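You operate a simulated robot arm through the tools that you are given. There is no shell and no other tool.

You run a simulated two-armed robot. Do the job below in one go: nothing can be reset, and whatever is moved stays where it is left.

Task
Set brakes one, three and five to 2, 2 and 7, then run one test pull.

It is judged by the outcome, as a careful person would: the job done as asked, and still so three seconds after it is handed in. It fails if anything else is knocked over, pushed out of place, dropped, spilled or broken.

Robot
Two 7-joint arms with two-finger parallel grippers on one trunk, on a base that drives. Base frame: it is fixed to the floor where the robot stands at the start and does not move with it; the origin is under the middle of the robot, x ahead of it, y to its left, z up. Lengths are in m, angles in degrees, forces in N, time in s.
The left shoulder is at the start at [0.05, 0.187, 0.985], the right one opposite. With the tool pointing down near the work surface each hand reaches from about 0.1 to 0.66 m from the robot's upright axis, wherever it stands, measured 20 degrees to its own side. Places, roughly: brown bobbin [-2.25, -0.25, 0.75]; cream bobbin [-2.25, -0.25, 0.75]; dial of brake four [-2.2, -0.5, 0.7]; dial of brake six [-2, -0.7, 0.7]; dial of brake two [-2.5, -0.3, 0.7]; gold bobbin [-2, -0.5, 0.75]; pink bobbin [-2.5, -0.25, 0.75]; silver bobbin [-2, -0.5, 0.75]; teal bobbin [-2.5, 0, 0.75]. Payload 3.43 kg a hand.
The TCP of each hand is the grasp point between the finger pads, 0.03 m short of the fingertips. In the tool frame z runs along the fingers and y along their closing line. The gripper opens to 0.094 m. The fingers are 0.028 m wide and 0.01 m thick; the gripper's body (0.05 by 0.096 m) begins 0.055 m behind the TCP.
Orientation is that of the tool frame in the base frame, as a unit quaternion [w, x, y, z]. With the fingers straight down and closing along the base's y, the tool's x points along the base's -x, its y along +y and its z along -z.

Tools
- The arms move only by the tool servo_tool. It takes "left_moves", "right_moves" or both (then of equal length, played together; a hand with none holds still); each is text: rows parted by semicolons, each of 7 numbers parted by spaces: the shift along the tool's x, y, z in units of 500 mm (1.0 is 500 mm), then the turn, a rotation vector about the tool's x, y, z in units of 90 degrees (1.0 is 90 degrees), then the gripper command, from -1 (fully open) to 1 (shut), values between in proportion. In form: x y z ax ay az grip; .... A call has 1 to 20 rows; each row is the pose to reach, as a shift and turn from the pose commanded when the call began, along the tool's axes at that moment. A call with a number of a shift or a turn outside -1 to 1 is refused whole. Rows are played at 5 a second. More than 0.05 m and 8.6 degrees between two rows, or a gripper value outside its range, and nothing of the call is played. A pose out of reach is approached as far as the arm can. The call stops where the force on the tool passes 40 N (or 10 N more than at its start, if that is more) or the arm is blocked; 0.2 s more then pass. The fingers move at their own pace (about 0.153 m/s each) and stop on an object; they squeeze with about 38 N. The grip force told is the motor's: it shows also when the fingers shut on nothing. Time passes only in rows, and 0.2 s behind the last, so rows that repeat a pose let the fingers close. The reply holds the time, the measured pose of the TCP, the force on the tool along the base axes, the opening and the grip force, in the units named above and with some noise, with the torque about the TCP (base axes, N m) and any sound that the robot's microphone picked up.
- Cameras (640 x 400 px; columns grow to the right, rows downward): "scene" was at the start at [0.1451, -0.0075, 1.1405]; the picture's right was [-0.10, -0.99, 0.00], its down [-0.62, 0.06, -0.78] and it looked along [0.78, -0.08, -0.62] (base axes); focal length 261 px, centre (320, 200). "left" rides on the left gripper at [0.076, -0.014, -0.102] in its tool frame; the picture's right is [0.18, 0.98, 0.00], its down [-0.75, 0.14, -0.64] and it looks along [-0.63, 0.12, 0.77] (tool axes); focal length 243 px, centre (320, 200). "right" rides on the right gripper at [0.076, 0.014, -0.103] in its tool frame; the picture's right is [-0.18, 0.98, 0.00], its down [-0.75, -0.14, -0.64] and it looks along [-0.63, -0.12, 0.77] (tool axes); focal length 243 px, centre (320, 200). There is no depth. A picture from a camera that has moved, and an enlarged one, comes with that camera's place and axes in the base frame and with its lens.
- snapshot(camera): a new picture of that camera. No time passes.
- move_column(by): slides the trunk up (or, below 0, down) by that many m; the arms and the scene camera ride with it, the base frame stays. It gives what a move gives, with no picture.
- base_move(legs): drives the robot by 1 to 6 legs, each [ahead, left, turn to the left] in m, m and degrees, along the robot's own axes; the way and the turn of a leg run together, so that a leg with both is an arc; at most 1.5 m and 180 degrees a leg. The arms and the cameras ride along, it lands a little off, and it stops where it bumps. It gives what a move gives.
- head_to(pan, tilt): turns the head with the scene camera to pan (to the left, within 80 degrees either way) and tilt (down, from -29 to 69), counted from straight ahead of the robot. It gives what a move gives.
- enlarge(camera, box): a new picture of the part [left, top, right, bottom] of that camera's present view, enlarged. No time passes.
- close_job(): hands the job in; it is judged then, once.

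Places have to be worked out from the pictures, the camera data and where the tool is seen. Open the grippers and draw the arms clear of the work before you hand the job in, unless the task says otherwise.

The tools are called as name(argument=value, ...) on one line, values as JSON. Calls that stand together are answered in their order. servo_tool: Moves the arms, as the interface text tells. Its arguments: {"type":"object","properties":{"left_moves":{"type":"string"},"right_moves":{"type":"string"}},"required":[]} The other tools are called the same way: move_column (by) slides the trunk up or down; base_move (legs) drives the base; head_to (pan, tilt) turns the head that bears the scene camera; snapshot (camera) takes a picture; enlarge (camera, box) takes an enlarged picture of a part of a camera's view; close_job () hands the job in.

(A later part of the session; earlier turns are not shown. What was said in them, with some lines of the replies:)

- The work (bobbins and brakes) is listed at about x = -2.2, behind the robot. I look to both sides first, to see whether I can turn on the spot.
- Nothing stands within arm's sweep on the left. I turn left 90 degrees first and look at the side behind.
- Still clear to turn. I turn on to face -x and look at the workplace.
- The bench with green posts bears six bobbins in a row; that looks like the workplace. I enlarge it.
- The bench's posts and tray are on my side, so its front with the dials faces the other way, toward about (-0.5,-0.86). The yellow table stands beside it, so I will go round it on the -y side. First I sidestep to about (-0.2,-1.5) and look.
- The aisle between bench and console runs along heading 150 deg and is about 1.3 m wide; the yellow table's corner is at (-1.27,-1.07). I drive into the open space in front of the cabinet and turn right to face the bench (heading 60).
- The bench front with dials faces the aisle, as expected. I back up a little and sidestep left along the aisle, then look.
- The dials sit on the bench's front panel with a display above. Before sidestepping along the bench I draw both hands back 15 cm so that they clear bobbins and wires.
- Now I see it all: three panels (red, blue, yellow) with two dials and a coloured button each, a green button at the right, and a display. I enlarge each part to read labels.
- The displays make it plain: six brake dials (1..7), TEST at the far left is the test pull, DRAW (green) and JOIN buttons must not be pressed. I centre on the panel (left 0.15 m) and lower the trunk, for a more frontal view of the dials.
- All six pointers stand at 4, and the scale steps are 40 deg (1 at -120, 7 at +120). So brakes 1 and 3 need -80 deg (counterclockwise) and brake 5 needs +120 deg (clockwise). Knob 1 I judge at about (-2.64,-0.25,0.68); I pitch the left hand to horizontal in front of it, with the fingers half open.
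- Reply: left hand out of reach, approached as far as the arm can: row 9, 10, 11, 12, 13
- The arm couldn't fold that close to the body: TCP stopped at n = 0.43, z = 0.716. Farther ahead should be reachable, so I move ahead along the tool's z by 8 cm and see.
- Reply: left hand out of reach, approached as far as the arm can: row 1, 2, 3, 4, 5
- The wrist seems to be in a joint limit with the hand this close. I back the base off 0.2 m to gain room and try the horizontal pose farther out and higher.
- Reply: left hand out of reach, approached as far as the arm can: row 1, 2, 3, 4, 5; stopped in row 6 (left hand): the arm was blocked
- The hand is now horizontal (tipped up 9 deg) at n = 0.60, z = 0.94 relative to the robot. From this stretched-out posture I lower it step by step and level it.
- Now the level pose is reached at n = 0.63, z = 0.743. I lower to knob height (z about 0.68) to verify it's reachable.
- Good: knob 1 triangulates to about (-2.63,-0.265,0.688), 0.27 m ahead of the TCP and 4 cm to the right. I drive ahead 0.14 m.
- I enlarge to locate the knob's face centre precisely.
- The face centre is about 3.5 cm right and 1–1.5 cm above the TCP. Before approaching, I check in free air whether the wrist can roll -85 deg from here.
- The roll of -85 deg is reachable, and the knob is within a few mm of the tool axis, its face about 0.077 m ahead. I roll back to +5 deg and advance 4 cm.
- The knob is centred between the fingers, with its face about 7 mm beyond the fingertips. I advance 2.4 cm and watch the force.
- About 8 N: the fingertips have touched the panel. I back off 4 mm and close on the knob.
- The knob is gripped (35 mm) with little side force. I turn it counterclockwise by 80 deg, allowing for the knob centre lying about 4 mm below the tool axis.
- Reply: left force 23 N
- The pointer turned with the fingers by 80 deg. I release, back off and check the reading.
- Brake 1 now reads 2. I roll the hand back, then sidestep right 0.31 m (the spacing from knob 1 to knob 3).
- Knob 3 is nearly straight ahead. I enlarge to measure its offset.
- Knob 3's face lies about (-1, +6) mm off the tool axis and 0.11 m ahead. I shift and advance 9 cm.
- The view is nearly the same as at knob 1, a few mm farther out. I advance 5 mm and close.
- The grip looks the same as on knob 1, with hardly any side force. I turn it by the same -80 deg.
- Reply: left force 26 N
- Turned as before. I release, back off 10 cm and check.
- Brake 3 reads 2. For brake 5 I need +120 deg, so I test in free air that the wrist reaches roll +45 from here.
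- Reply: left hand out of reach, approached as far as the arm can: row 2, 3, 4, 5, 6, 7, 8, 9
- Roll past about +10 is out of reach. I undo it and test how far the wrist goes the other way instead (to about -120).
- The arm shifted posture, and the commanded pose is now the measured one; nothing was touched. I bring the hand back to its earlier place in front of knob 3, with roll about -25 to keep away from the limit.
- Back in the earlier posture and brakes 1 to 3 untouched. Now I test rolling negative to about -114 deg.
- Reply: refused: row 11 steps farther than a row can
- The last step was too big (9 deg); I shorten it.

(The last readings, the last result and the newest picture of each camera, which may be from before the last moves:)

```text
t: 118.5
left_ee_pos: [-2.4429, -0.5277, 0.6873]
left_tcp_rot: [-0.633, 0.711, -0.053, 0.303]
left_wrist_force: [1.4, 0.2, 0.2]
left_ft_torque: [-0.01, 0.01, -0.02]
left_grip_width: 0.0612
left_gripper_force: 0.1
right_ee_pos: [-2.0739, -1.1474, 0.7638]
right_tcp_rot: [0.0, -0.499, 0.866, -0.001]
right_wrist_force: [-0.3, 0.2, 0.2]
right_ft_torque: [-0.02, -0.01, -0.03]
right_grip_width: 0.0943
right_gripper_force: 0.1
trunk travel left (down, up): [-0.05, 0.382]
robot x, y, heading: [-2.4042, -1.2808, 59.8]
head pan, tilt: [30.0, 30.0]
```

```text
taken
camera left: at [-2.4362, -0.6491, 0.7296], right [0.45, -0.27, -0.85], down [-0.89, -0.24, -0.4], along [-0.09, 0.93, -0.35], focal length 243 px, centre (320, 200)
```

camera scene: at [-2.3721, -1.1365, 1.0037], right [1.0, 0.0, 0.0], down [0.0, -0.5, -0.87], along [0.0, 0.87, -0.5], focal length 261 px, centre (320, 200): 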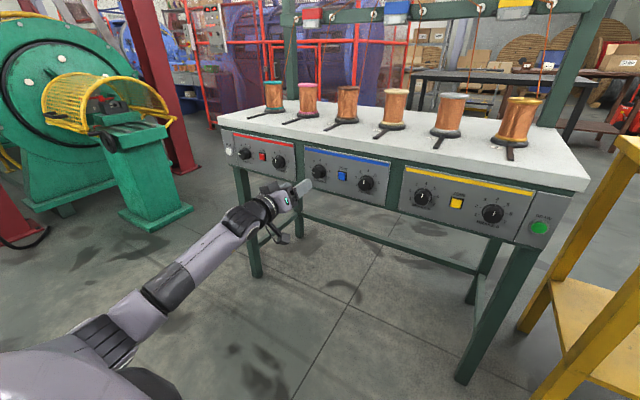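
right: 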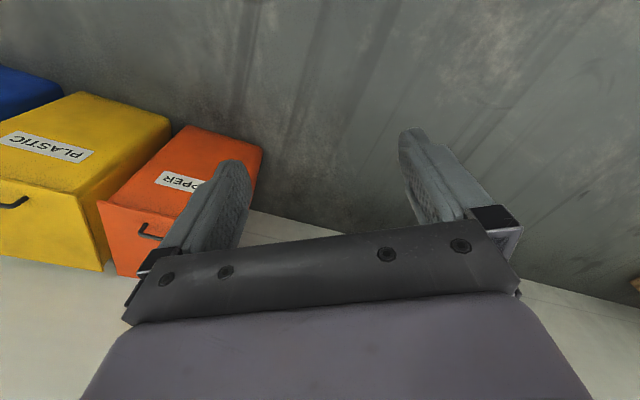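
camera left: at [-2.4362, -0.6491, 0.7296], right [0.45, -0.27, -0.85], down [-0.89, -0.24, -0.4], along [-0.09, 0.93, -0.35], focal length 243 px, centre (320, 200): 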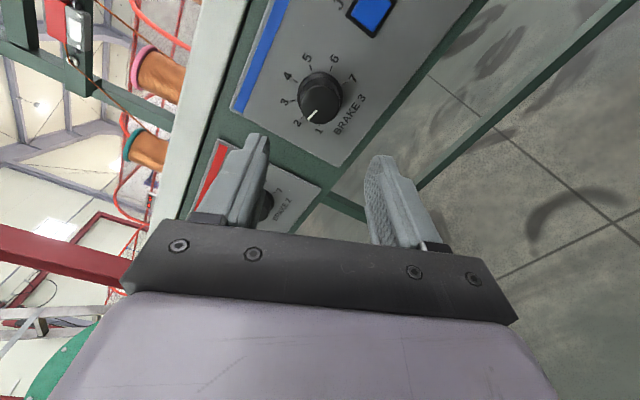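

Roll -114 works, so +120 deg can be done in one grip ending at +6. I sidestep right 0.315 m to knob 5.

base_move(legs=[[0, -0.315, 0]])

snapshot(camera="left")

enlarge(camera="left", box=[240, 40, 400, 140])

snapshot(camera="scene")

```text
t: 121.8
left_ee_pos: [-2.173, -0.6841, 0.6867]
left_tcp_rot: [-0.634, 0.71, -0.052, 0.303]
left_wrist_force: [-0.4, -0.6, 0.3]
left_ft_torque: [-0.02, 0.0, 0.0]
left_grip_width: 0.0613
left_gripper_force: 0.1
right_ee_pos: [-1.8008, -1.3047, 0.765]
right_tcp_rot: [0.0, -0.501, 0.866, 0.0]
right_wrist_force: [-0.9, -0.5, 0.3]
right_ft_torque: [0.0, 0.01, 0.01]
right_grip_width: 0.094
right_gripper_force: 0.0
trunk travel left (down, up): [-0.05, 0.382]
robot x, y, heading: [-2.1333, -1.4339, 60.2]
head pan, tilt: [30.0, 30.0]
```

```text
taken
camera left: at [-2.1648, -0.8068, 0.7294], right [0.45, -0.27, -0.85], down [-0.89, -0.24, -0.4], along [-0.1, 0.93, -0.35], focal length 243 px, centre (320, 200)
```

left: 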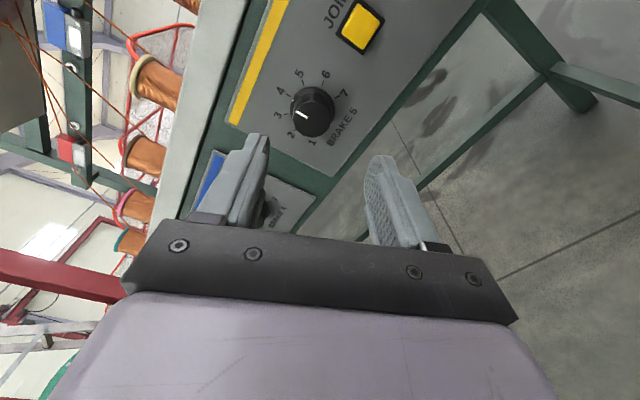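

```text
4.00 times, centred on (320, 90) of left
camera zoom: at [-2.1648, -0.8068, 0.7294], right [0.45, -0.27, -0.85], down [-0.89, -0.24, -0.4], along [-0.1, 0.93, -0.35], focal length 970 px, centre (320, 640)
```

zoom: 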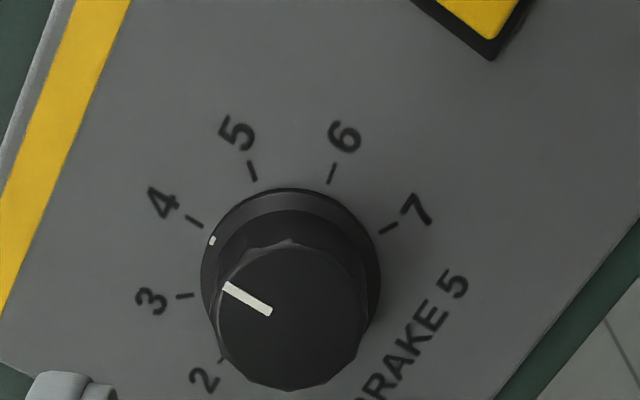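

```text
taken
camera scene: at [-2.0996, -1.294, 1.0037], right [1.0, 0.0, 0.0], down [0.0, -0.5, -0.87], along [0.0, 0.87, -0.5], focal length 261 px, centre (320, 200)
```

scene: 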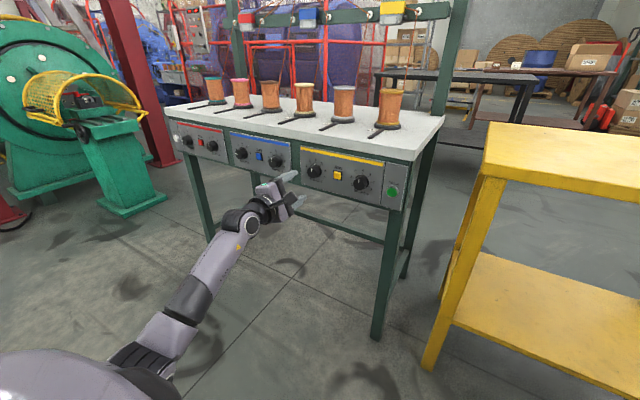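

Knob 5 lies about (-5, -5) mm off the tool axis and 0.105 m ahead. I correct and advance 8.5 cm.

servo_tool(left_moves="-0.01 -0.0094 0.04 0 0 0 -0.3; -0.01 -0.0094 0.08 0 0 0 -0.3; -0.01 -0.0094 0.11 0 0 0 -0.3; -0.01 -0.0094 0.14 0 0 0 -0.3; -0.01 -0.0094 0.16 0 0 0 -0.3; -0.01 -0.0094 0.17 0 0 0 -0.3; -0.01 -0.0094 0.17 0 0 0 -0.3")

snapshot(camera="left")

enlarge(camera="scene", box=[230, 130, 390, 230])

```text
t: 123.4
left_ee_pos: [-2.1353, -0.6075, 0.6889]
left_tcp_rot: [-0.635, 0.71, -0.053, 0.301]
left_wrist_force: [-1.0, 0.5, 0.0]
left_ft_torque: [-0.01, -0.01, 0.02]
left_grip_width: 0.0611
left_gripper_force: 0.1
right_ee_pos: [-1.8008, -1.3035, 0.7634]
right_tcp_rot: [0.0, -0.5, 0.866, -0.001]
right_wrist_force: [0.0, -0.7, 0.3]
right_ft_torque: [0.01, -0.02, 0.01]
right_grip_width: 0.094
right_gripper_force: 0.0
trunk travel left (down, up): [-0.05, 0.382]
robot x, y, heading: [-2.1287, -1.436, 60.2]
head pan, tilt: [30.0, 30.0]
```

```text
taken
camera left: at [-2.1284, -0.7298, 0.7311], right [0.45, -0.27, -0.85], down [-0.89, -0.24, -0.4], along [-0.1, 0.93, -0.35], focal length 243 px, centre (320, 200)
```

left: 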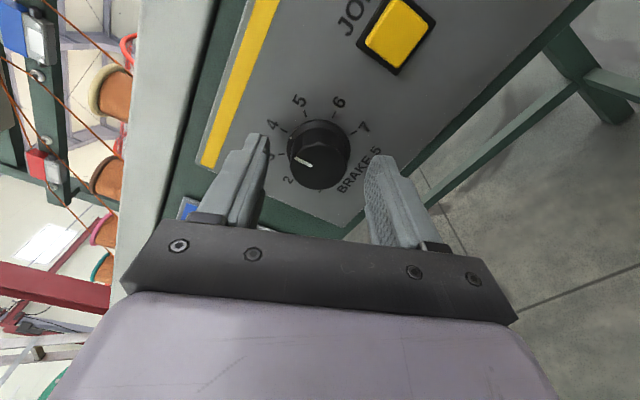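

```text
4.00 times, centred on (310, 180) of scene
camera zoom: at [-2.0996, -1.294, 1.0037], right [1.0, 0.0, 0.0], down [0.0, -0.5, -0.87], along [0.0, 0.87, -0.5], focal length 1044 px, centre (360, 280)
```

zoom: 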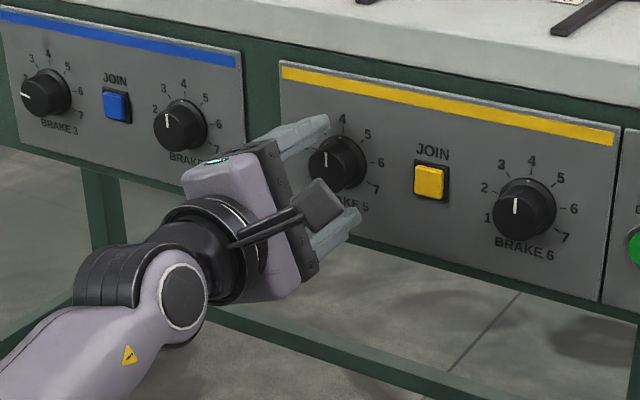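

Well centred. I advance 11 mm more and close on the knob.

servo_tool(left_moves="0.003 0 0.01 0 0 0 -0.3; 0.003 0 0.022 0 0 0 -0.3; 0.003 0 0.022 0 0 0 -0.3; 0.003 0 0.022 0 0 0 0; 0.003 0 0.022 0 0 0 1; 0.003 0 0.022 0 0 0 1; 0.003 0 0.022 0 0 0 1")

enlarge(camera="left", box=[220, 90, 420, 215])

```text
t: 125.0
left_ee_pos: [-2.1283, -0.5981, 0.6899]
left_tcp_rot: [-0.635, 0.709, -0.053, 0.302]
left_wrist_force: [-0.1, 5.6, 2.4]
left_ft_torque: [0.06, -0.03, -0.02]
left_grip_width: 0.035
left_gripper_force: 45.0
right_ee_pos: [-1.8004, -1.3042, 0.7647]
right_tcp_rot: [0.0, -0.5, 0.866, 0.0]
right_wrist_force: [-1.2, -0.4, -0.2]
right_ft_torque: [0.02, 0.0, 0.03]
right_grip_width: 0.0939
right_gripper_force: 0.1
trunk travel left (down, up): [-0.05, 0.382]
robot x, y, heading: [-2.13, -1.44, 59.9]
head pan, tilt: [30.0, 30.0]
```

```text
3.20 times, centred on (320, 152) of left
camera zoom: at [-2.1219, -0.7209, 0.732], right [0.45, -0.27, -0.85], down [-0.89, -0.24, -0.4], along [-0.1, 0.93, -0.35], focal length 776 px, centre (320, 352)
```

zoom: 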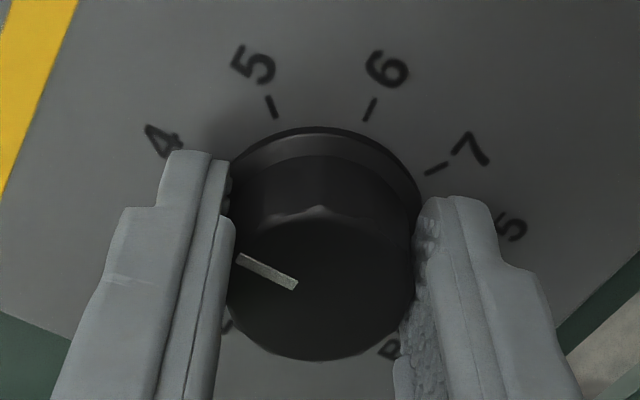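

Gripped with small forces. I turn clockwise by 80 deg, then another 40.

servo_tool(left_moves="0 0 0 0 0 0.0889 1; 0 0 0 0 0 0.1778 1; 0 0 0 0 0 0.2667 1; 0 0 0 0 0 0.3556 1; 0 0 0 0 0 0.4444 1; 0 0 0 0 0 0.5333 1; 0 0 0 0 0 0.6222 1; 0 0 0 0 0 0.7111 1; 0 0 0 0 0 0.8 1; 0 0 0 0 0 0.8889 1; 0 0 0 0 0 0.8889 1")

enlarge(camera="left", box=[220, 90, 420, 215])

```text
t: 127.4
left_ee_pos: [-2.1294, -0.5986, 0.6862]
left_tcp_rot: [0.677, -0.512, 0.498, 0.178]
left_wrist_force: [-8.3, 3.5, -7.1]
left_ft_torque: [-0.03, -0.02, 0.37]
left_grip_width: 0.0352
left_gripper_force: 45.3
right_ee_pos: [-1.8001, -1.304, 0.7646]
right_tcp_rot: [-0.001, -0.501, 0.865, -0.001]
right_wrist_force: [-0.9, -1.2, 0.7]
right_ft_torque: [0.01, 0.01, 0.02]
right_grip_width: 0.0938
right_gripper_force: 0.0
trunk travel left (down, up): [-0.05, 0.382]
robot x, y, heading: [-2.1298, -1.4318, 60.3]
head pan, tilt: [30.0, 30.0]
```

```text
3.20 times, centred on (320, 152) of left
camera zoom: at [-2.136, -0.7148, 0.6305], right [-0.66, 0.36, -0.66], down [-0.75, -0.3, 0.58], along [0.01, 0.89, 0.47], focal length 776 px, centre (320, 352)
```

zoom: 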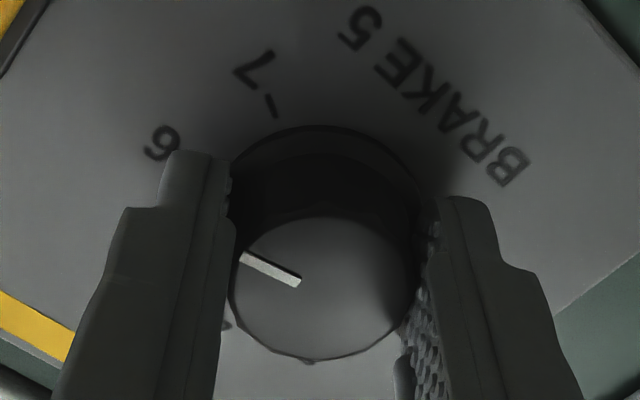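

The pointer followed to 6. Now the remaining 40 deg to 7.

servo_tool(left_moves="0 0 0 0 0 0.0889 1; 0 0 0 0 0 0.1778 1; 0 0 0 0 0 0.2667 1; 0 0 0 0 0 0.3556 1; 0 0 0 0 0 0.4444 1; 0 0 0 0 0 0.4444 1")

enlarge(camera="left", box=[220, 90, 420, 215])

```text
t: 128.8
left_ee_pos: [-2.1327, -0.5988, 0.6865]
left_tcp_rot: [0.575, -0.312, 0.642, 0.4]
left_wrist_force: [-20.2, 0.8, -10.8]
left_ft_torque: [0.51, -0.3, 0.31]
left_grip_width: 0.0353
left_gripper_force: 45.4
right_ee_pos: [-1.802, -1.3028, 0.765]
right_tcp_rot: [0.0, -0.501, 0.865, -0.001]
right_wrist_force: [0.3, -0.4, -0.8]
right_ft_torque: [0.04, 0.0, -0.01]
right_grip_width: 0.0939
right_gripper_force: 0.1
trunk travel left (down, up): [-0.05, 0.382]
robot x, y, heading: [-2.1288, -1.4362, 60.2]
head pan, tilt: [30.0, 30.0]
```

```text
3.20 times, centred on (320, 152) of left
camera zoom: at [-2.1804, -0.6901, 0.6107], right [-0.87, 0.49, -0.03], down [-0.33, -0.54, 0.78], along [0.37, 0.69, 0.63], focal length 776 px, centre (320, 352)
```

zoom: 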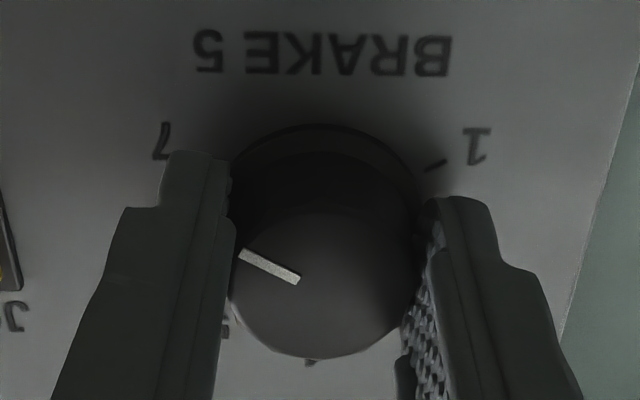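

The pointer points toward 7. I release, back off and check.

servo_tool(left_moves="0 0 0 0 0 0 0; 0 0 0 0 0 0 -0.3; 0 0 0 0 0 0 -0.3; 0 0 -0.04 0 0 0 -0.3; 0 0 -0.08 0 0 0 -0.3; 0 0 -0.14 0 0 0 -0.3; 0 0 -0.2 0 0 0 -0.3; 0 0 -0.2 0 0 0 -0.3")

snapshot(camera="left")

enlarge(camera="left", box=[240, 50, 400, 150])

enlarge(camera="scene", box=[160, 110, 420, 240])

```text
t: 130.6
left_ee_pos: [-2.1782, -0.6857, 0.6896]
left_tcp_rot: [0.578, -0.309, 0.642, 0.399]
left_wrist_force: [-0.3, -0.5, 0.3]
left_ft_torque: [0.0, 0.01, -0.02]
left_grip_width: 0.0613
left_gripper_force: 0.1
right_ee_pos: [-1.8008, -1.3038, 0.7654]
right_tcp_rot: [0.0, -0.501, 0.865, 0.0]
right_wrist_force: [0.1, -0.7, -0.2]
right_ft_torque: [0.0, 0.0, -0.02]
right_grip_width: 0.0938
right_gripper_force: 0.1
trunk travel left (down, up): [-0.05, 0.382]
robot x, y, heading: [-2.1288, -1.4376, 60.4]
head pan, tilt: [30.0, 30.0]
```

```text
taken
camera left: at [-2.2277, -0.7787, 0.6143], right [-0.87, 0.49, -0.03], down [-0.33, -0.54, 0.78], along [0.37, 0.68, 0.63], focal length 243 px, centre (320, 200)
```

left: 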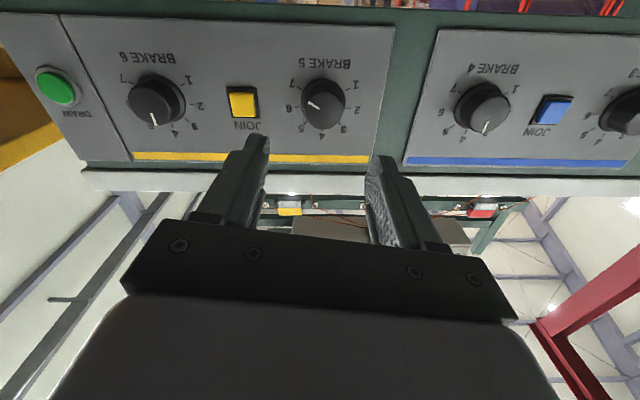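

```text
4.00 times, centred on (320, 100) of left
camera zoom: at [-2.2277, -0.7787, 0.6143], right [-0.87, 0.49, -0.03], down [-0.33, -0.54, 0.78], along [0.37, 0.68, 0.63], focal length 970 px, centre (320, 600)
```

zoom: 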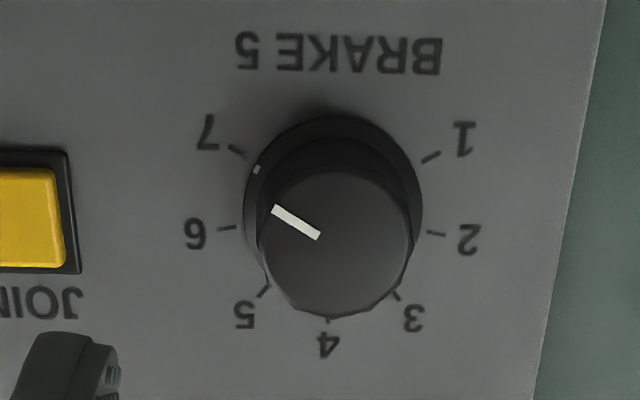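

```text
2.46 times, centred on (290, 175) of scene
camera zoom: at [-2.0996, -1.294, 1.0037], right [1.0, 0.0, 0.0], down [0.0, -0.5, -0.87], along [0.0, 0.87, -0.5], focal length 642 px, centre (394, 262)
```

zoom: 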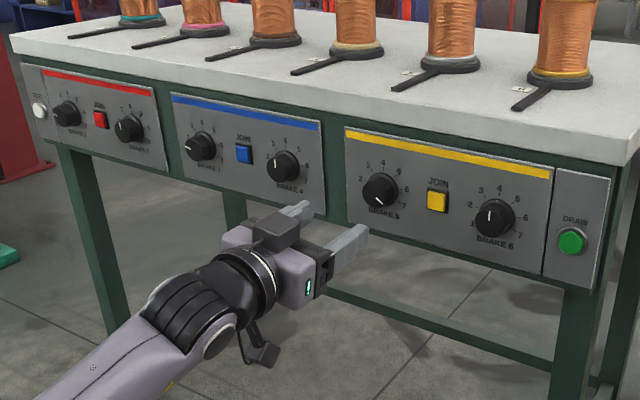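

Brake 5 reads 7; all three are set, the others are still at 4. Now the TEST button, about 0.72 m to the left: I shut the fingers and sidestep there.

servo_tool(left_moves="0 0 0 0 0 -0.06 0.5; 0 0 0 0 0 -0.12 1; 0 0 0 0 0 -0.12 1; 0 0 0 0 0 -0.12 1")

base_move(legs=[[0, 0.72, 0]])

snapshot(camera="left")

snapshot(camera="scene")

```text
t: 131.6
left_ee_pos: [-2.1774, -0.6856, 0.6896]
left_tcp_rot: [0.613, -0.368, 0.609, 0.342]
left_wrist_force: [0.7, 1.1, 0.1]
left_ft_torque: [-0.03, -0.02, -0.03]
left_grip_width: 0.0
left_gripper_force: 32.9
right_ee_pos: [-1.8017, -1.3058, 0.7637]
right_tcp_rot: [0.0, -0.501, 0.866, -0.001]
right_wrist_force: [-0.1, -0.8, -0.4]
right_ft_torque: [-0.04, 0.03, 0.02]
right_grip_width: 0.0941
right_gripper_force: 0.0
trunk travel left (down, up): [-0.05, 0.382]
robot x, y, heading: [-2.1283, -1.4353, 60.1]
head pan, tilt: [30.0, 30.0]
```

```text
t: 138.3
left_ee_pos: [-2.8022, -0.329, 0.6898]
left_tcp_rot: [0.613, -0.369, 0.609, 0.343]
left_wrist_force: [-0.5, -0.6, -0.1]
left_ft_torque: [-0.01, -0.02, 0.03]
left_grip_width: 0.0
left_gripper_force: 33.5
right_ee_pos: [-2.4224, -0.9463, 0.7638]
right_tcp_rot: [-0.001, -0.502, 0.865, 0.0]
right_wrist_force: [0.5, 1.0, -0.5]
right_ft_torque: [0.04, 0.04, 0.02]
right_grip_width: 0.0938
right_gripper_force: 0.1
trunk travel left (down, up): [-0.05, 0.382]
robot x, y, heading: [-2.7528, -1.0794, 60.4]
head pan, tilt: [30.0, 30.0]
```

```text
taken
camera left: at [-2.8384, -0.4289, 0.616], right [-0.85, 0.48, -0.22], down [-0.46, -0.47, 0.76], along [0.26, 0.74, 0.62], focal length 243 px, centre (320, 200)
```

left: 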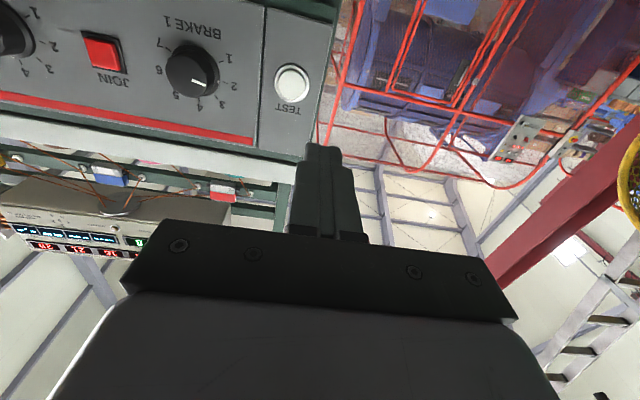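

```text
taken
camera scene: at [-2.7218, -0.9374, 1.0037], right [1.0, 0.0, 0.0], down [0.0, -0.5, -0.87], along [0.0, 0.87, -0.5], focal length 261 px, centre (320, 200)
```

scene: 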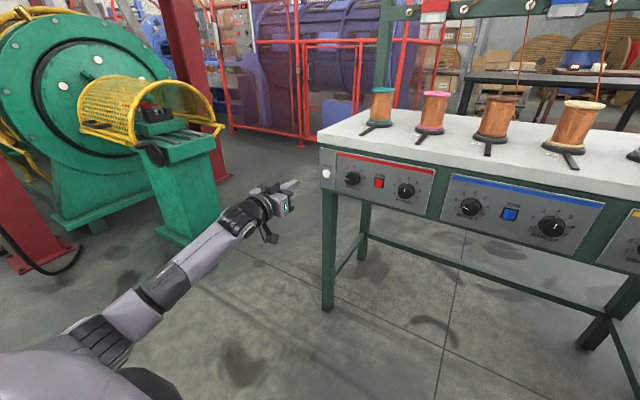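

The TEST button is about 27 mm right of and 10 mm below the tool axis, 0.135 m ahead. I line up and advance 6 cm, then look again.

servo_tool(left_moves="0.006 -0.018 0.02 0 0 0 1; 0.012 -0.036 0.05 0 0 0 1; 0.02 -0.054 0.08 0 0 0 1; 0.02 -0.054 0.12 0 0 0 1; 0.02 -0.054 0.12 0 0 0 1")

snapshot(camera="left")

enlarge(camera="scene", box=[240, 130, 400, 230])

```text
t: 139.5
left_ee_pos: [-2.7498, -0.2909, 0.6799]
left_tcp_rot: [0.613, -0.369, 0.609, 0.343]
left_wrist_force: [-0.1, 0.0, 0.2]
left_ft_torque: [0.02, -0.01, 0.04]
left_grip_width: 0.0
left_gripper_force: 33.2
right_ee_pos: [-2.4228, -0.9466, 0.7642]
right_tcp_rot: [0.0, -0.502, 0.865, -0.001]
right_wrist_force: [0.6, -0.1, 0.2]
right_ft_torque: [0.0, -0.01, 0.02]
right_grip_width: 0.0939
right_gripper_force: 0.0
trunk travel left (down, up): [-0.05, 0.382]
robot x, y, heading: [-2.752, -1.0772, 60.3]
head pan, tilt: [30.0, 30.0]
```

```text
taken
camera left: at [-2.7856, -0.3902, 0.606], right [-0.85, 0.48, -0.22], down [-0.46, -0.47, 0.76], along [0.26, 0.74, 0.62], focal length 243 px, centre (320, 200)
```

left: 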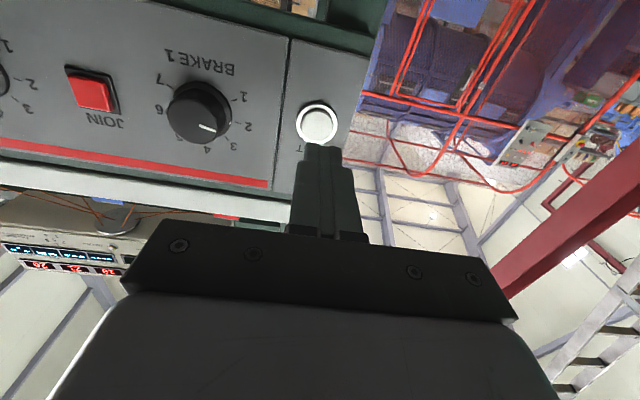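

```text
4.00 times, centred on (320, 180) of scene
camera zoom: at [-2.7218, -0.9374, 1.0037], right [1.0, 0.0, 0.0], down [0.0, -0.5, -0.87], along [0.0, 0.87, -0.5], focal length 1044 px, centre (320, 280)
```

zoom: 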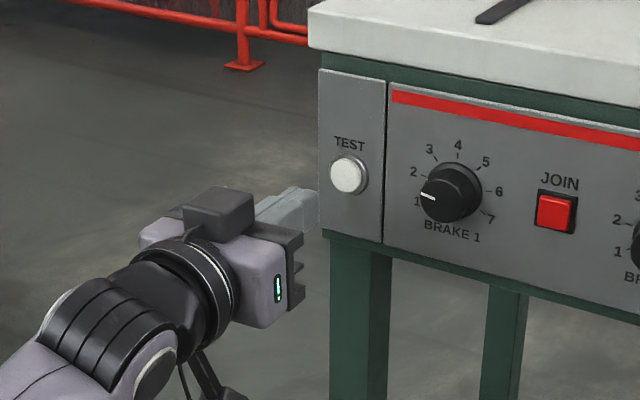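

The axis points at the button within 2–3 mm; the tips are about 45 mm short of it. I approach 4 cm first.

servo_tool(left_moves="0.003 -0.002 0.03 0 0 0 1; 0.003 -0.002 0.05 0 0 0 1; 0.003 -0.002 0.07 0 0 0 1; 0.003 -0.002 0.076 0 0 0 1; 0.003 -0.002 0.076 0 0 0 1")

snapshot(camera="left")

enlarge(camera="scene", box=[270, 140, 370, 202])

```text
t: 140.7
left_ee_pos: [-2.729, -0.258, 0.678]
left_tcp_rot: [0.613, -0.369, 0.609, 0.342]
left_wrist_force: [-0.8, -0.1, -0.2]
left_ft_torque: [0.05, 0.0, -0.05]
left_grip_width: 0.0001
left_gripper_force: 33.2
right_ee_pos: [-2.4227, -0.9466, 0.7661]
right_tcp_rot: [0.0, -0.502, 0.865, 0.0]
right_wrist_force: [-0.2, 0.6, 0.6]
right_ft_torque: [-0.01, -0.01, 0.02]
right_grip_width: 0.094
right_gripper_force: 0.0
trunk travel left (down, up): [-0.05, 0.382]
robot x, y, heading: [-2.7524, -1.08, 60.1]
head pan, tilt: [30.0, 30.0]
```

```text
taken
camera left: at [-2.7656, -0.3577, 0.6039], right [-0.85, 0.48, -0.22], down [-0.46, -0.47, 0.76], along [0.26, 0.74, 0.62], focal length 243 px, centre (320, 200)
```

left: 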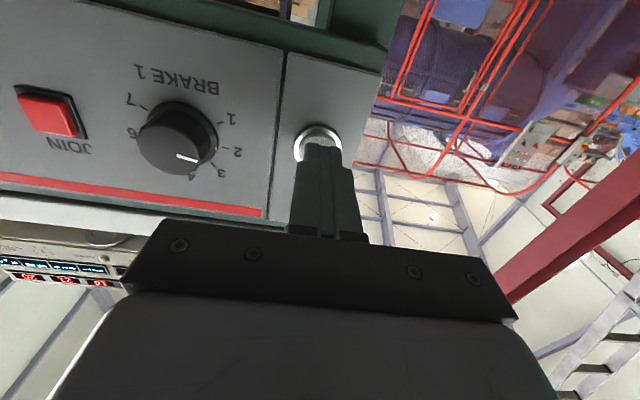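

```text
6.40 times, centred on (320, 171) of scene
camera zoom: at [-2.7218, -0.9374, 1.0037], right [1.0, 0.0, 0.0], down [0.0, -0.5, -0.87], along [0.0, 0.87, -0.5], focal length 1670 px, centre (320, 386)
```

zoom: 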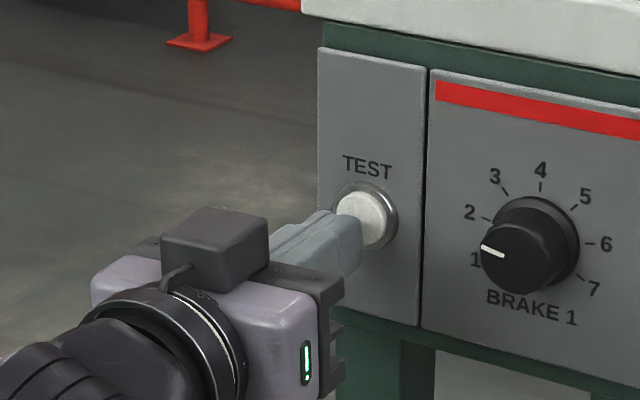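

The tips are just short of the button. I press forward in small steps and read force and sound.

servo_tool(left_moves="0 0 0.004 0 0 0 1; 0 0 0.008 0 0 0 1; 0 0 0.012 0 0 0 1; 0 0 0.016 0 0 0 1; 0 0 0.02 0 0 0 1")

enlarge(camera="left", box=[270, 100, 370, 162])

```text
t: 141.9
left_ee_pos: [-2.7252, -0.2489, 0.6769]
left_tcp_rot: [0.613, -0.369, 0.608, 0.344]
left_wrist_force: [0.0, -0.6, 0.2]
left_ft_torque: [-0.02, -0.01, 0.03]
left_grip_width: 0.0
left_gripper_force: 32.9
right_ee_pos: [-2.4223, -0.9463, 0.7648]
right_tcp_rot: [0.001, -0.503, 0.865, 0.0]
right_wrist_force: [-0.1, 0.3, -0.3]
right_ft_torque: [-0.01, 0.04, 0.01]
right_grip_width: 0.0941
right_gripper_force: 0.1
trunk travel left (down, up): [-0.05, 0.382]
robot x, y, heading: [-2.747, -1.0778, 60.3]
head pan, tilt: [30.0, 30.0]
```

```text
6.40 times, centred on (320, 131) of left
camera zoom: at [-2.7601, -0.3488, 0.604], right [-0.85, 0.48, -0.22], down [-0.46, -0.47, 0.76], along [0.26, 0.74, 0.62], focal length 1553 px, centre (320, 642)
```

zoom: 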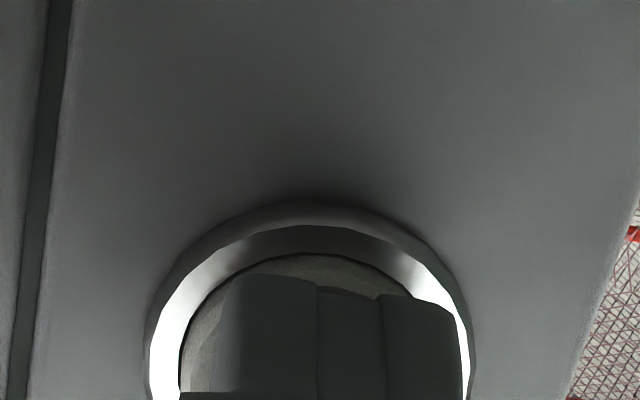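

The fingertip sits over the white cap inside its bezel, no contact yet. I press on in small steps.

servo_tool(left_moves="0 -0.003 0.004 0 0 0 1; 0 -0.003 0.008 0 0 0 1; 0 -0.003 0.012 0 0 0 1; 0 -0.003 0.014 0 0 0 1")

enlarge(camera="left", box=[270, 100, 370, 162])

```text
t: 142.9
left_ee_pos: [-2.7185, -0.2443, 0.6783]
left_tcp_rot: [0.613, -0.369, 0.609, 0.343]
left_wrist_force: [-4.4, -10.8, -0.5]
left_ft_torque: [0.13, -0.04, -0.04]
left_grip_width: 0.0
left_gripper_force: 33.2
right_ee_pos: [-2.4231, -0.946, 0.7642]
right_tcp_rot: [0.0, -0.502, 0.865, 0.001]
right_wrist_force: [-0.1, 0.7, 0.3]
right_ft_torque: [0.0, 0.03, 0.01]
right_grip_width: 0.094
right_gripper_force: 0.1
trunk travel left (down, up): [-0.05, 0.382]
robot x, y, heading: [-2.7524, -1.0805, 60.4]
head pan, tilt: [30.0, 30.0]
heard: click
```

```text
6.40 times, centred on (320, 131) of left
camera zoom: at [-2.7559, -0.3439, 0.6041], right [-0.85, 0.48, -0.22], down [-0.46, -0.47, 0.76], along [0.26, 0.74, 0.62], focal length 1553 px, centre (320, 642)
```

zoom: 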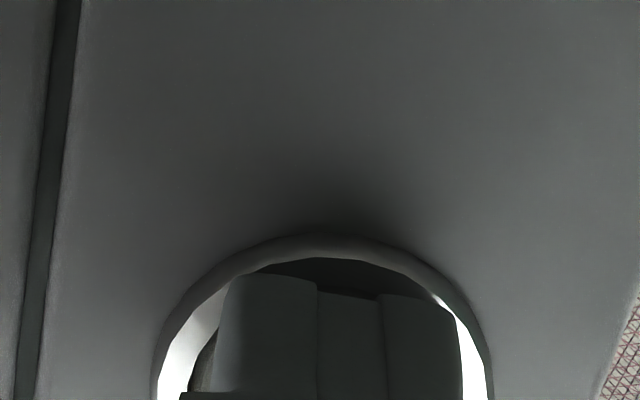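

A click was heard at about 11 N. I draw straight back to release the button and look at the display.

servo_tool(left_moves="0 0 -0.02 0 0 0 1; 0 0 -0.06 0 0 0 1; 0 0 -0.12 0 0 0 1; 0 0 -0.18 0 0 0 1; 0 0 -0.24 0 0 0 1; 0 0 -0.24 0 0 0 1")

head_to(pan=-15, tilt=5)

snapshot(camera="scene")

```text
t: 144.3
left_ee_pos: [-2.7796, -0.3484, 0.6794]
left_tcp_rot: [0.612, -0.37, 0.608, 0.343]
left_wrist_force: [0.6, 0.6, 0.5]
left_ft_torque: [0.0, -0.02, 0.04]
left_grip_width: 0.0
left_gripper_force: 33.3
right_ee_pos: [-2.4228, -0.946, 0.7644]
right_tcp_rot: [0.001, -0.502, 0.865, 0.0]
right_wrist_force: [-2.4, -0.2, 0.4]
right_ft_torque: [-0.02, 0.0, 0.04]
right_grip_width: 0.0944
right_gripper_force: 0.1
trunk travel left (down, up): [-0.05, 0.382]
robot x, y, heading: [-2.7518, -1.0776, 60.4]
head pan, tilt: [30.0, 30.0]
```

```text
t: 145.5
left_ee_pos: [-2.7785, -0.3491, 0.6805]
left_tcp_rot: [0.612, -0.37, 0.609, 0.344]
left_wrist_force: [0.3, 0.6, -0.6]
left_ft_torque: [-0.01, 0.0, -0.01]
left_grip_width: 0.0
left_gripper_force: 33.2
right_ee_pos: [-2.4231, -0.9471, 0.7641]
right_tcp_rot: [0.0, -0.502, 0.865, 0.0]
right_wrist_force: [-0.7, 0.0, 0.5]
right_ft_torque: [0.01, 0.0, 0.0]
right_grip_width: 0.0939
right_gripper_force: 0.0
trunk travel left (down, up): [-0.05, 0.382]
robot x, y, heading: [-2.7509, -1.0822, 60.4]
head pan, tilt: [-15.0, 5.0]
```

```text
taken
camera scene: at [-2.6568, -0.9626, 1.0441], right [0.71, -0.7, 0.0], down [-0.06, -0.06, -1.0], along [0.7, 0.71, -0.09], focal length 261 px, centre (320, 200)
```

scene: 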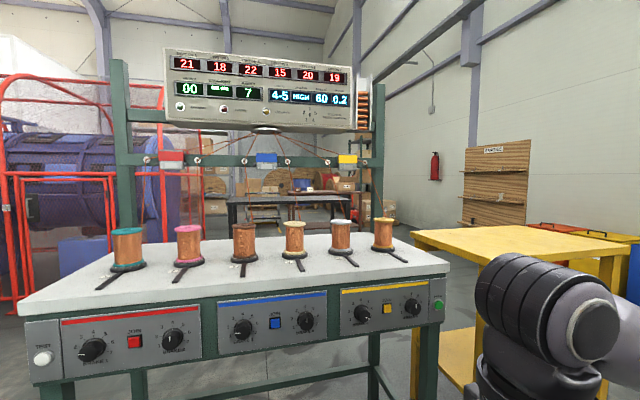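

enlarge(camera="scene", box=[160, 45, 370, 135])

enlarge(camera="scene", box=[20, 270, 240, 390])

enlarge(camera="scene", box=[210, 260, 450, 380])

```text
3.05 times, centred on (265, 90) of scene
camera zoom: at [-2.6568, -0.9626, 1.0441], right [0.71, -0.7, 0.0], down [-0.06, -0.06, -1.0], along [0.7, 0.71, -0.09], focal length 795 px, centre (488, 535)
```

zoom: 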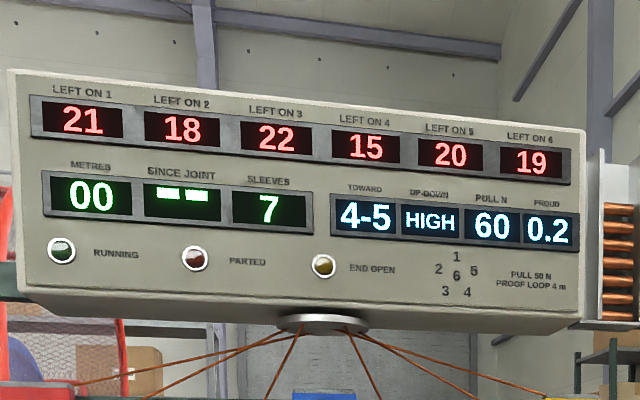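

```text
2.91 times, centred on (130, 330) of scene
camera zoom: at [-2.6568, -0.9626, 1.0441], right [0.71, -0.7, 0.0], down [-0.06, -0.06, -1.0], along [0.7, 0.71, -0.09], focal length 759 px, centre (873, -178)
```

zoom: 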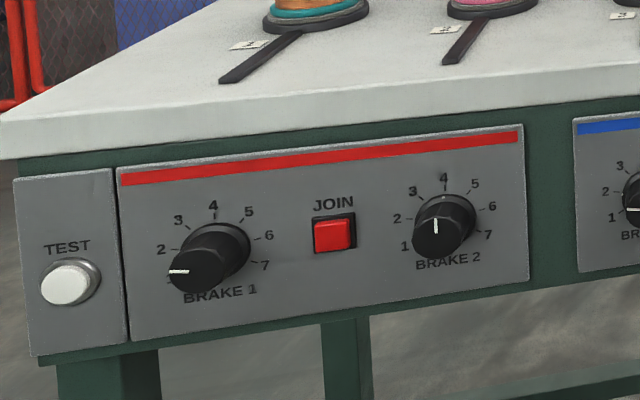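

```text
2.67 times, centred on (330, 320) of scene
camera zoom: at [-2.6568, -0.9626, 1.0441], right [0.71, -0.7, 0.0], down [-0.06, -0.06, -1.0], along [0.7, 0.71, -0.09], focal length 696 px, centre (293, -120)
```

zoom: 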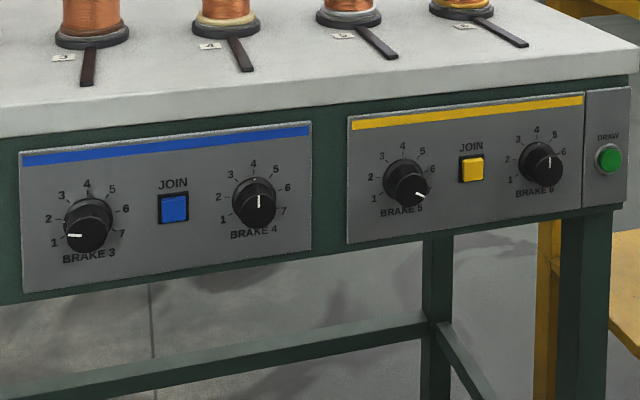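

The test pull ran once (sleeves 8→7, one metre off each bobbin, readout shown), and the dials read 1→2, 3→2, 5→7 with the others still at 4. I open the left gripper, draw the arm back and back the base off a little.

servo_tool(left_moves="0 0 -0.01 0 0 0 0; 0 0 -0.02 0 0 0 -1; 0 0 -0.02 0 0 0 -1; 0 0 -0.02 0 0 0 -1; 0 0 -0.02 0 0 0 -1")

base_move(legs=[[-0.15, 0, 0]])

head_to(pan=5, tilt=20)

snapshot(camera="scene")

```text
t: 146.7
left_ee_pos: [-2.7851, -0.3577, 0.6789]
left_tcp_rot: [0.612, -0.37, 0.609, 0.344]
left_wrist_force: [-0.4, -0.2, 0.1]
left_ft_torque: [-0.04, 0.0, 0.03]
left_grip_width: 0.094
left_gripper_force: 0.1
right_ee_pos: [-2.422, -0.9471, 0.7646]
right_tcp_rot: [0.0, -0.502, 0.865, 0.0]
right_wrist_force: [0.0, 0.8, -0.3]
right_ft_torque: [-0.01, 0.0, 0.02]
right_grip_width: 0.0941
right_gripper_force: 0.1
trunk travel left (down, up): [-0.05, 0.382]
robot x, y, heading: [-2.7522, -1.0781, 60.3]
head pan, tilt: [-15.0, 5.0]
```

```text
t: 148.0
left_ee_pos: [-2.8576, -0.4882, 0.6799]
left_tcp_rot: [0.613, -0.368, 0.609, 0.343]
left_wrist_force: [-0.9, 0.1, 0.3]
left_ft_torque: [0.04, 0.0, 0.05]
left_grip_width: 0.094
left_gripper_force: 0.0
right_ee_pos: [-2.4982, -1.077, 0.7646]
right_tcp_rot: [0.0, -0.502, 0.865, 0.0]
right_wrist_force: [-0.7, 0.2, 0.5]
right_ft_torque: [-0.01, -0.03, 0.02]
right_grip_width: 0.0943
right_gripper_force: 0.0
trunk travel left (down, up): [-0.05, 0.382]
robot x, y, heading: [-2.8263, -1.2084, 60.4]
head pan, tilt: [-15.0, 5.0]
```

```text
t: 148.9
left_ee_pos: [-2.8583, -0.4875, 0.6793]
left_tcp_rot: [0.613, -0.368, 0.609, 0.344]
left_wrist_force: [0.2, -0.1, -0.3]
left_ft_torque: [0.02, 0.01, -0.02]
left_grip_width: 0.0939
left_gripper_force: 0.1
right_ee_pos: [-2.4969, -1.0763, 0.7628]
right_tcp_rot: [0.0, -0.502, 0.865, 0.0]
right_wrist_force: [-0.4, -0.2, -0.7]
right_ft_torque: [-0.02, 0.04, -0.02]
right_grip_width: 0.0942
right_gripper_force: 0.2
trunk travel left (down, up): [-0.05, 0.382]
robot x, y, heading: [-2.8265, -1.2122, 60.1]
head pan, tilt: [5.0, 20.0]
```

```text
taken
camera scene: at [-2.7564, -1.0729, 1.0198], right [0.91, -0.42, 0.0], down [-0.14, -0.31, -0.94], along [0.39, 0.85, -0.34], focal length 261 px, centre (320, 200)
```

scene: 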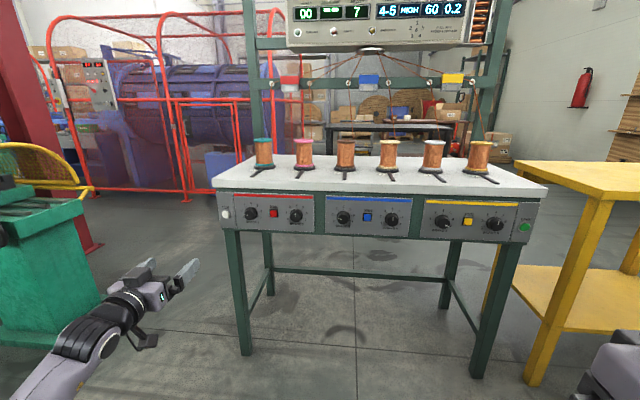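

Everything stands in place, the hands are clear and open, the dials are set and one test pull has been run. I hand the job in.

close_job()

```text
The job is handed in.
```

Brakes one, three and five are set to 2, 2 and 7, and I ran one test pull with a single press of TEST. The job is handed in.

- **Dials:** I checked each dial with the cameras after setting it. Brakes two, four and six still stand at 4, where they were.
- **Test pull:** The press clicked. The sleeve count then went from 8 to 7 and each bobbin lost one from its reading. The display shows "4-5", "HIGH", a pull of 60 N and "0.2" under PROUD. The panel is marked "PULL 50 N", but I changed nothing further because you asked only for the settings and one pull.
- **Surroundings:** Nothing was knocked over or moved out of place. I did not press DRAW or any JOIN button. Both grippers are open and the arms are clear of the bench.
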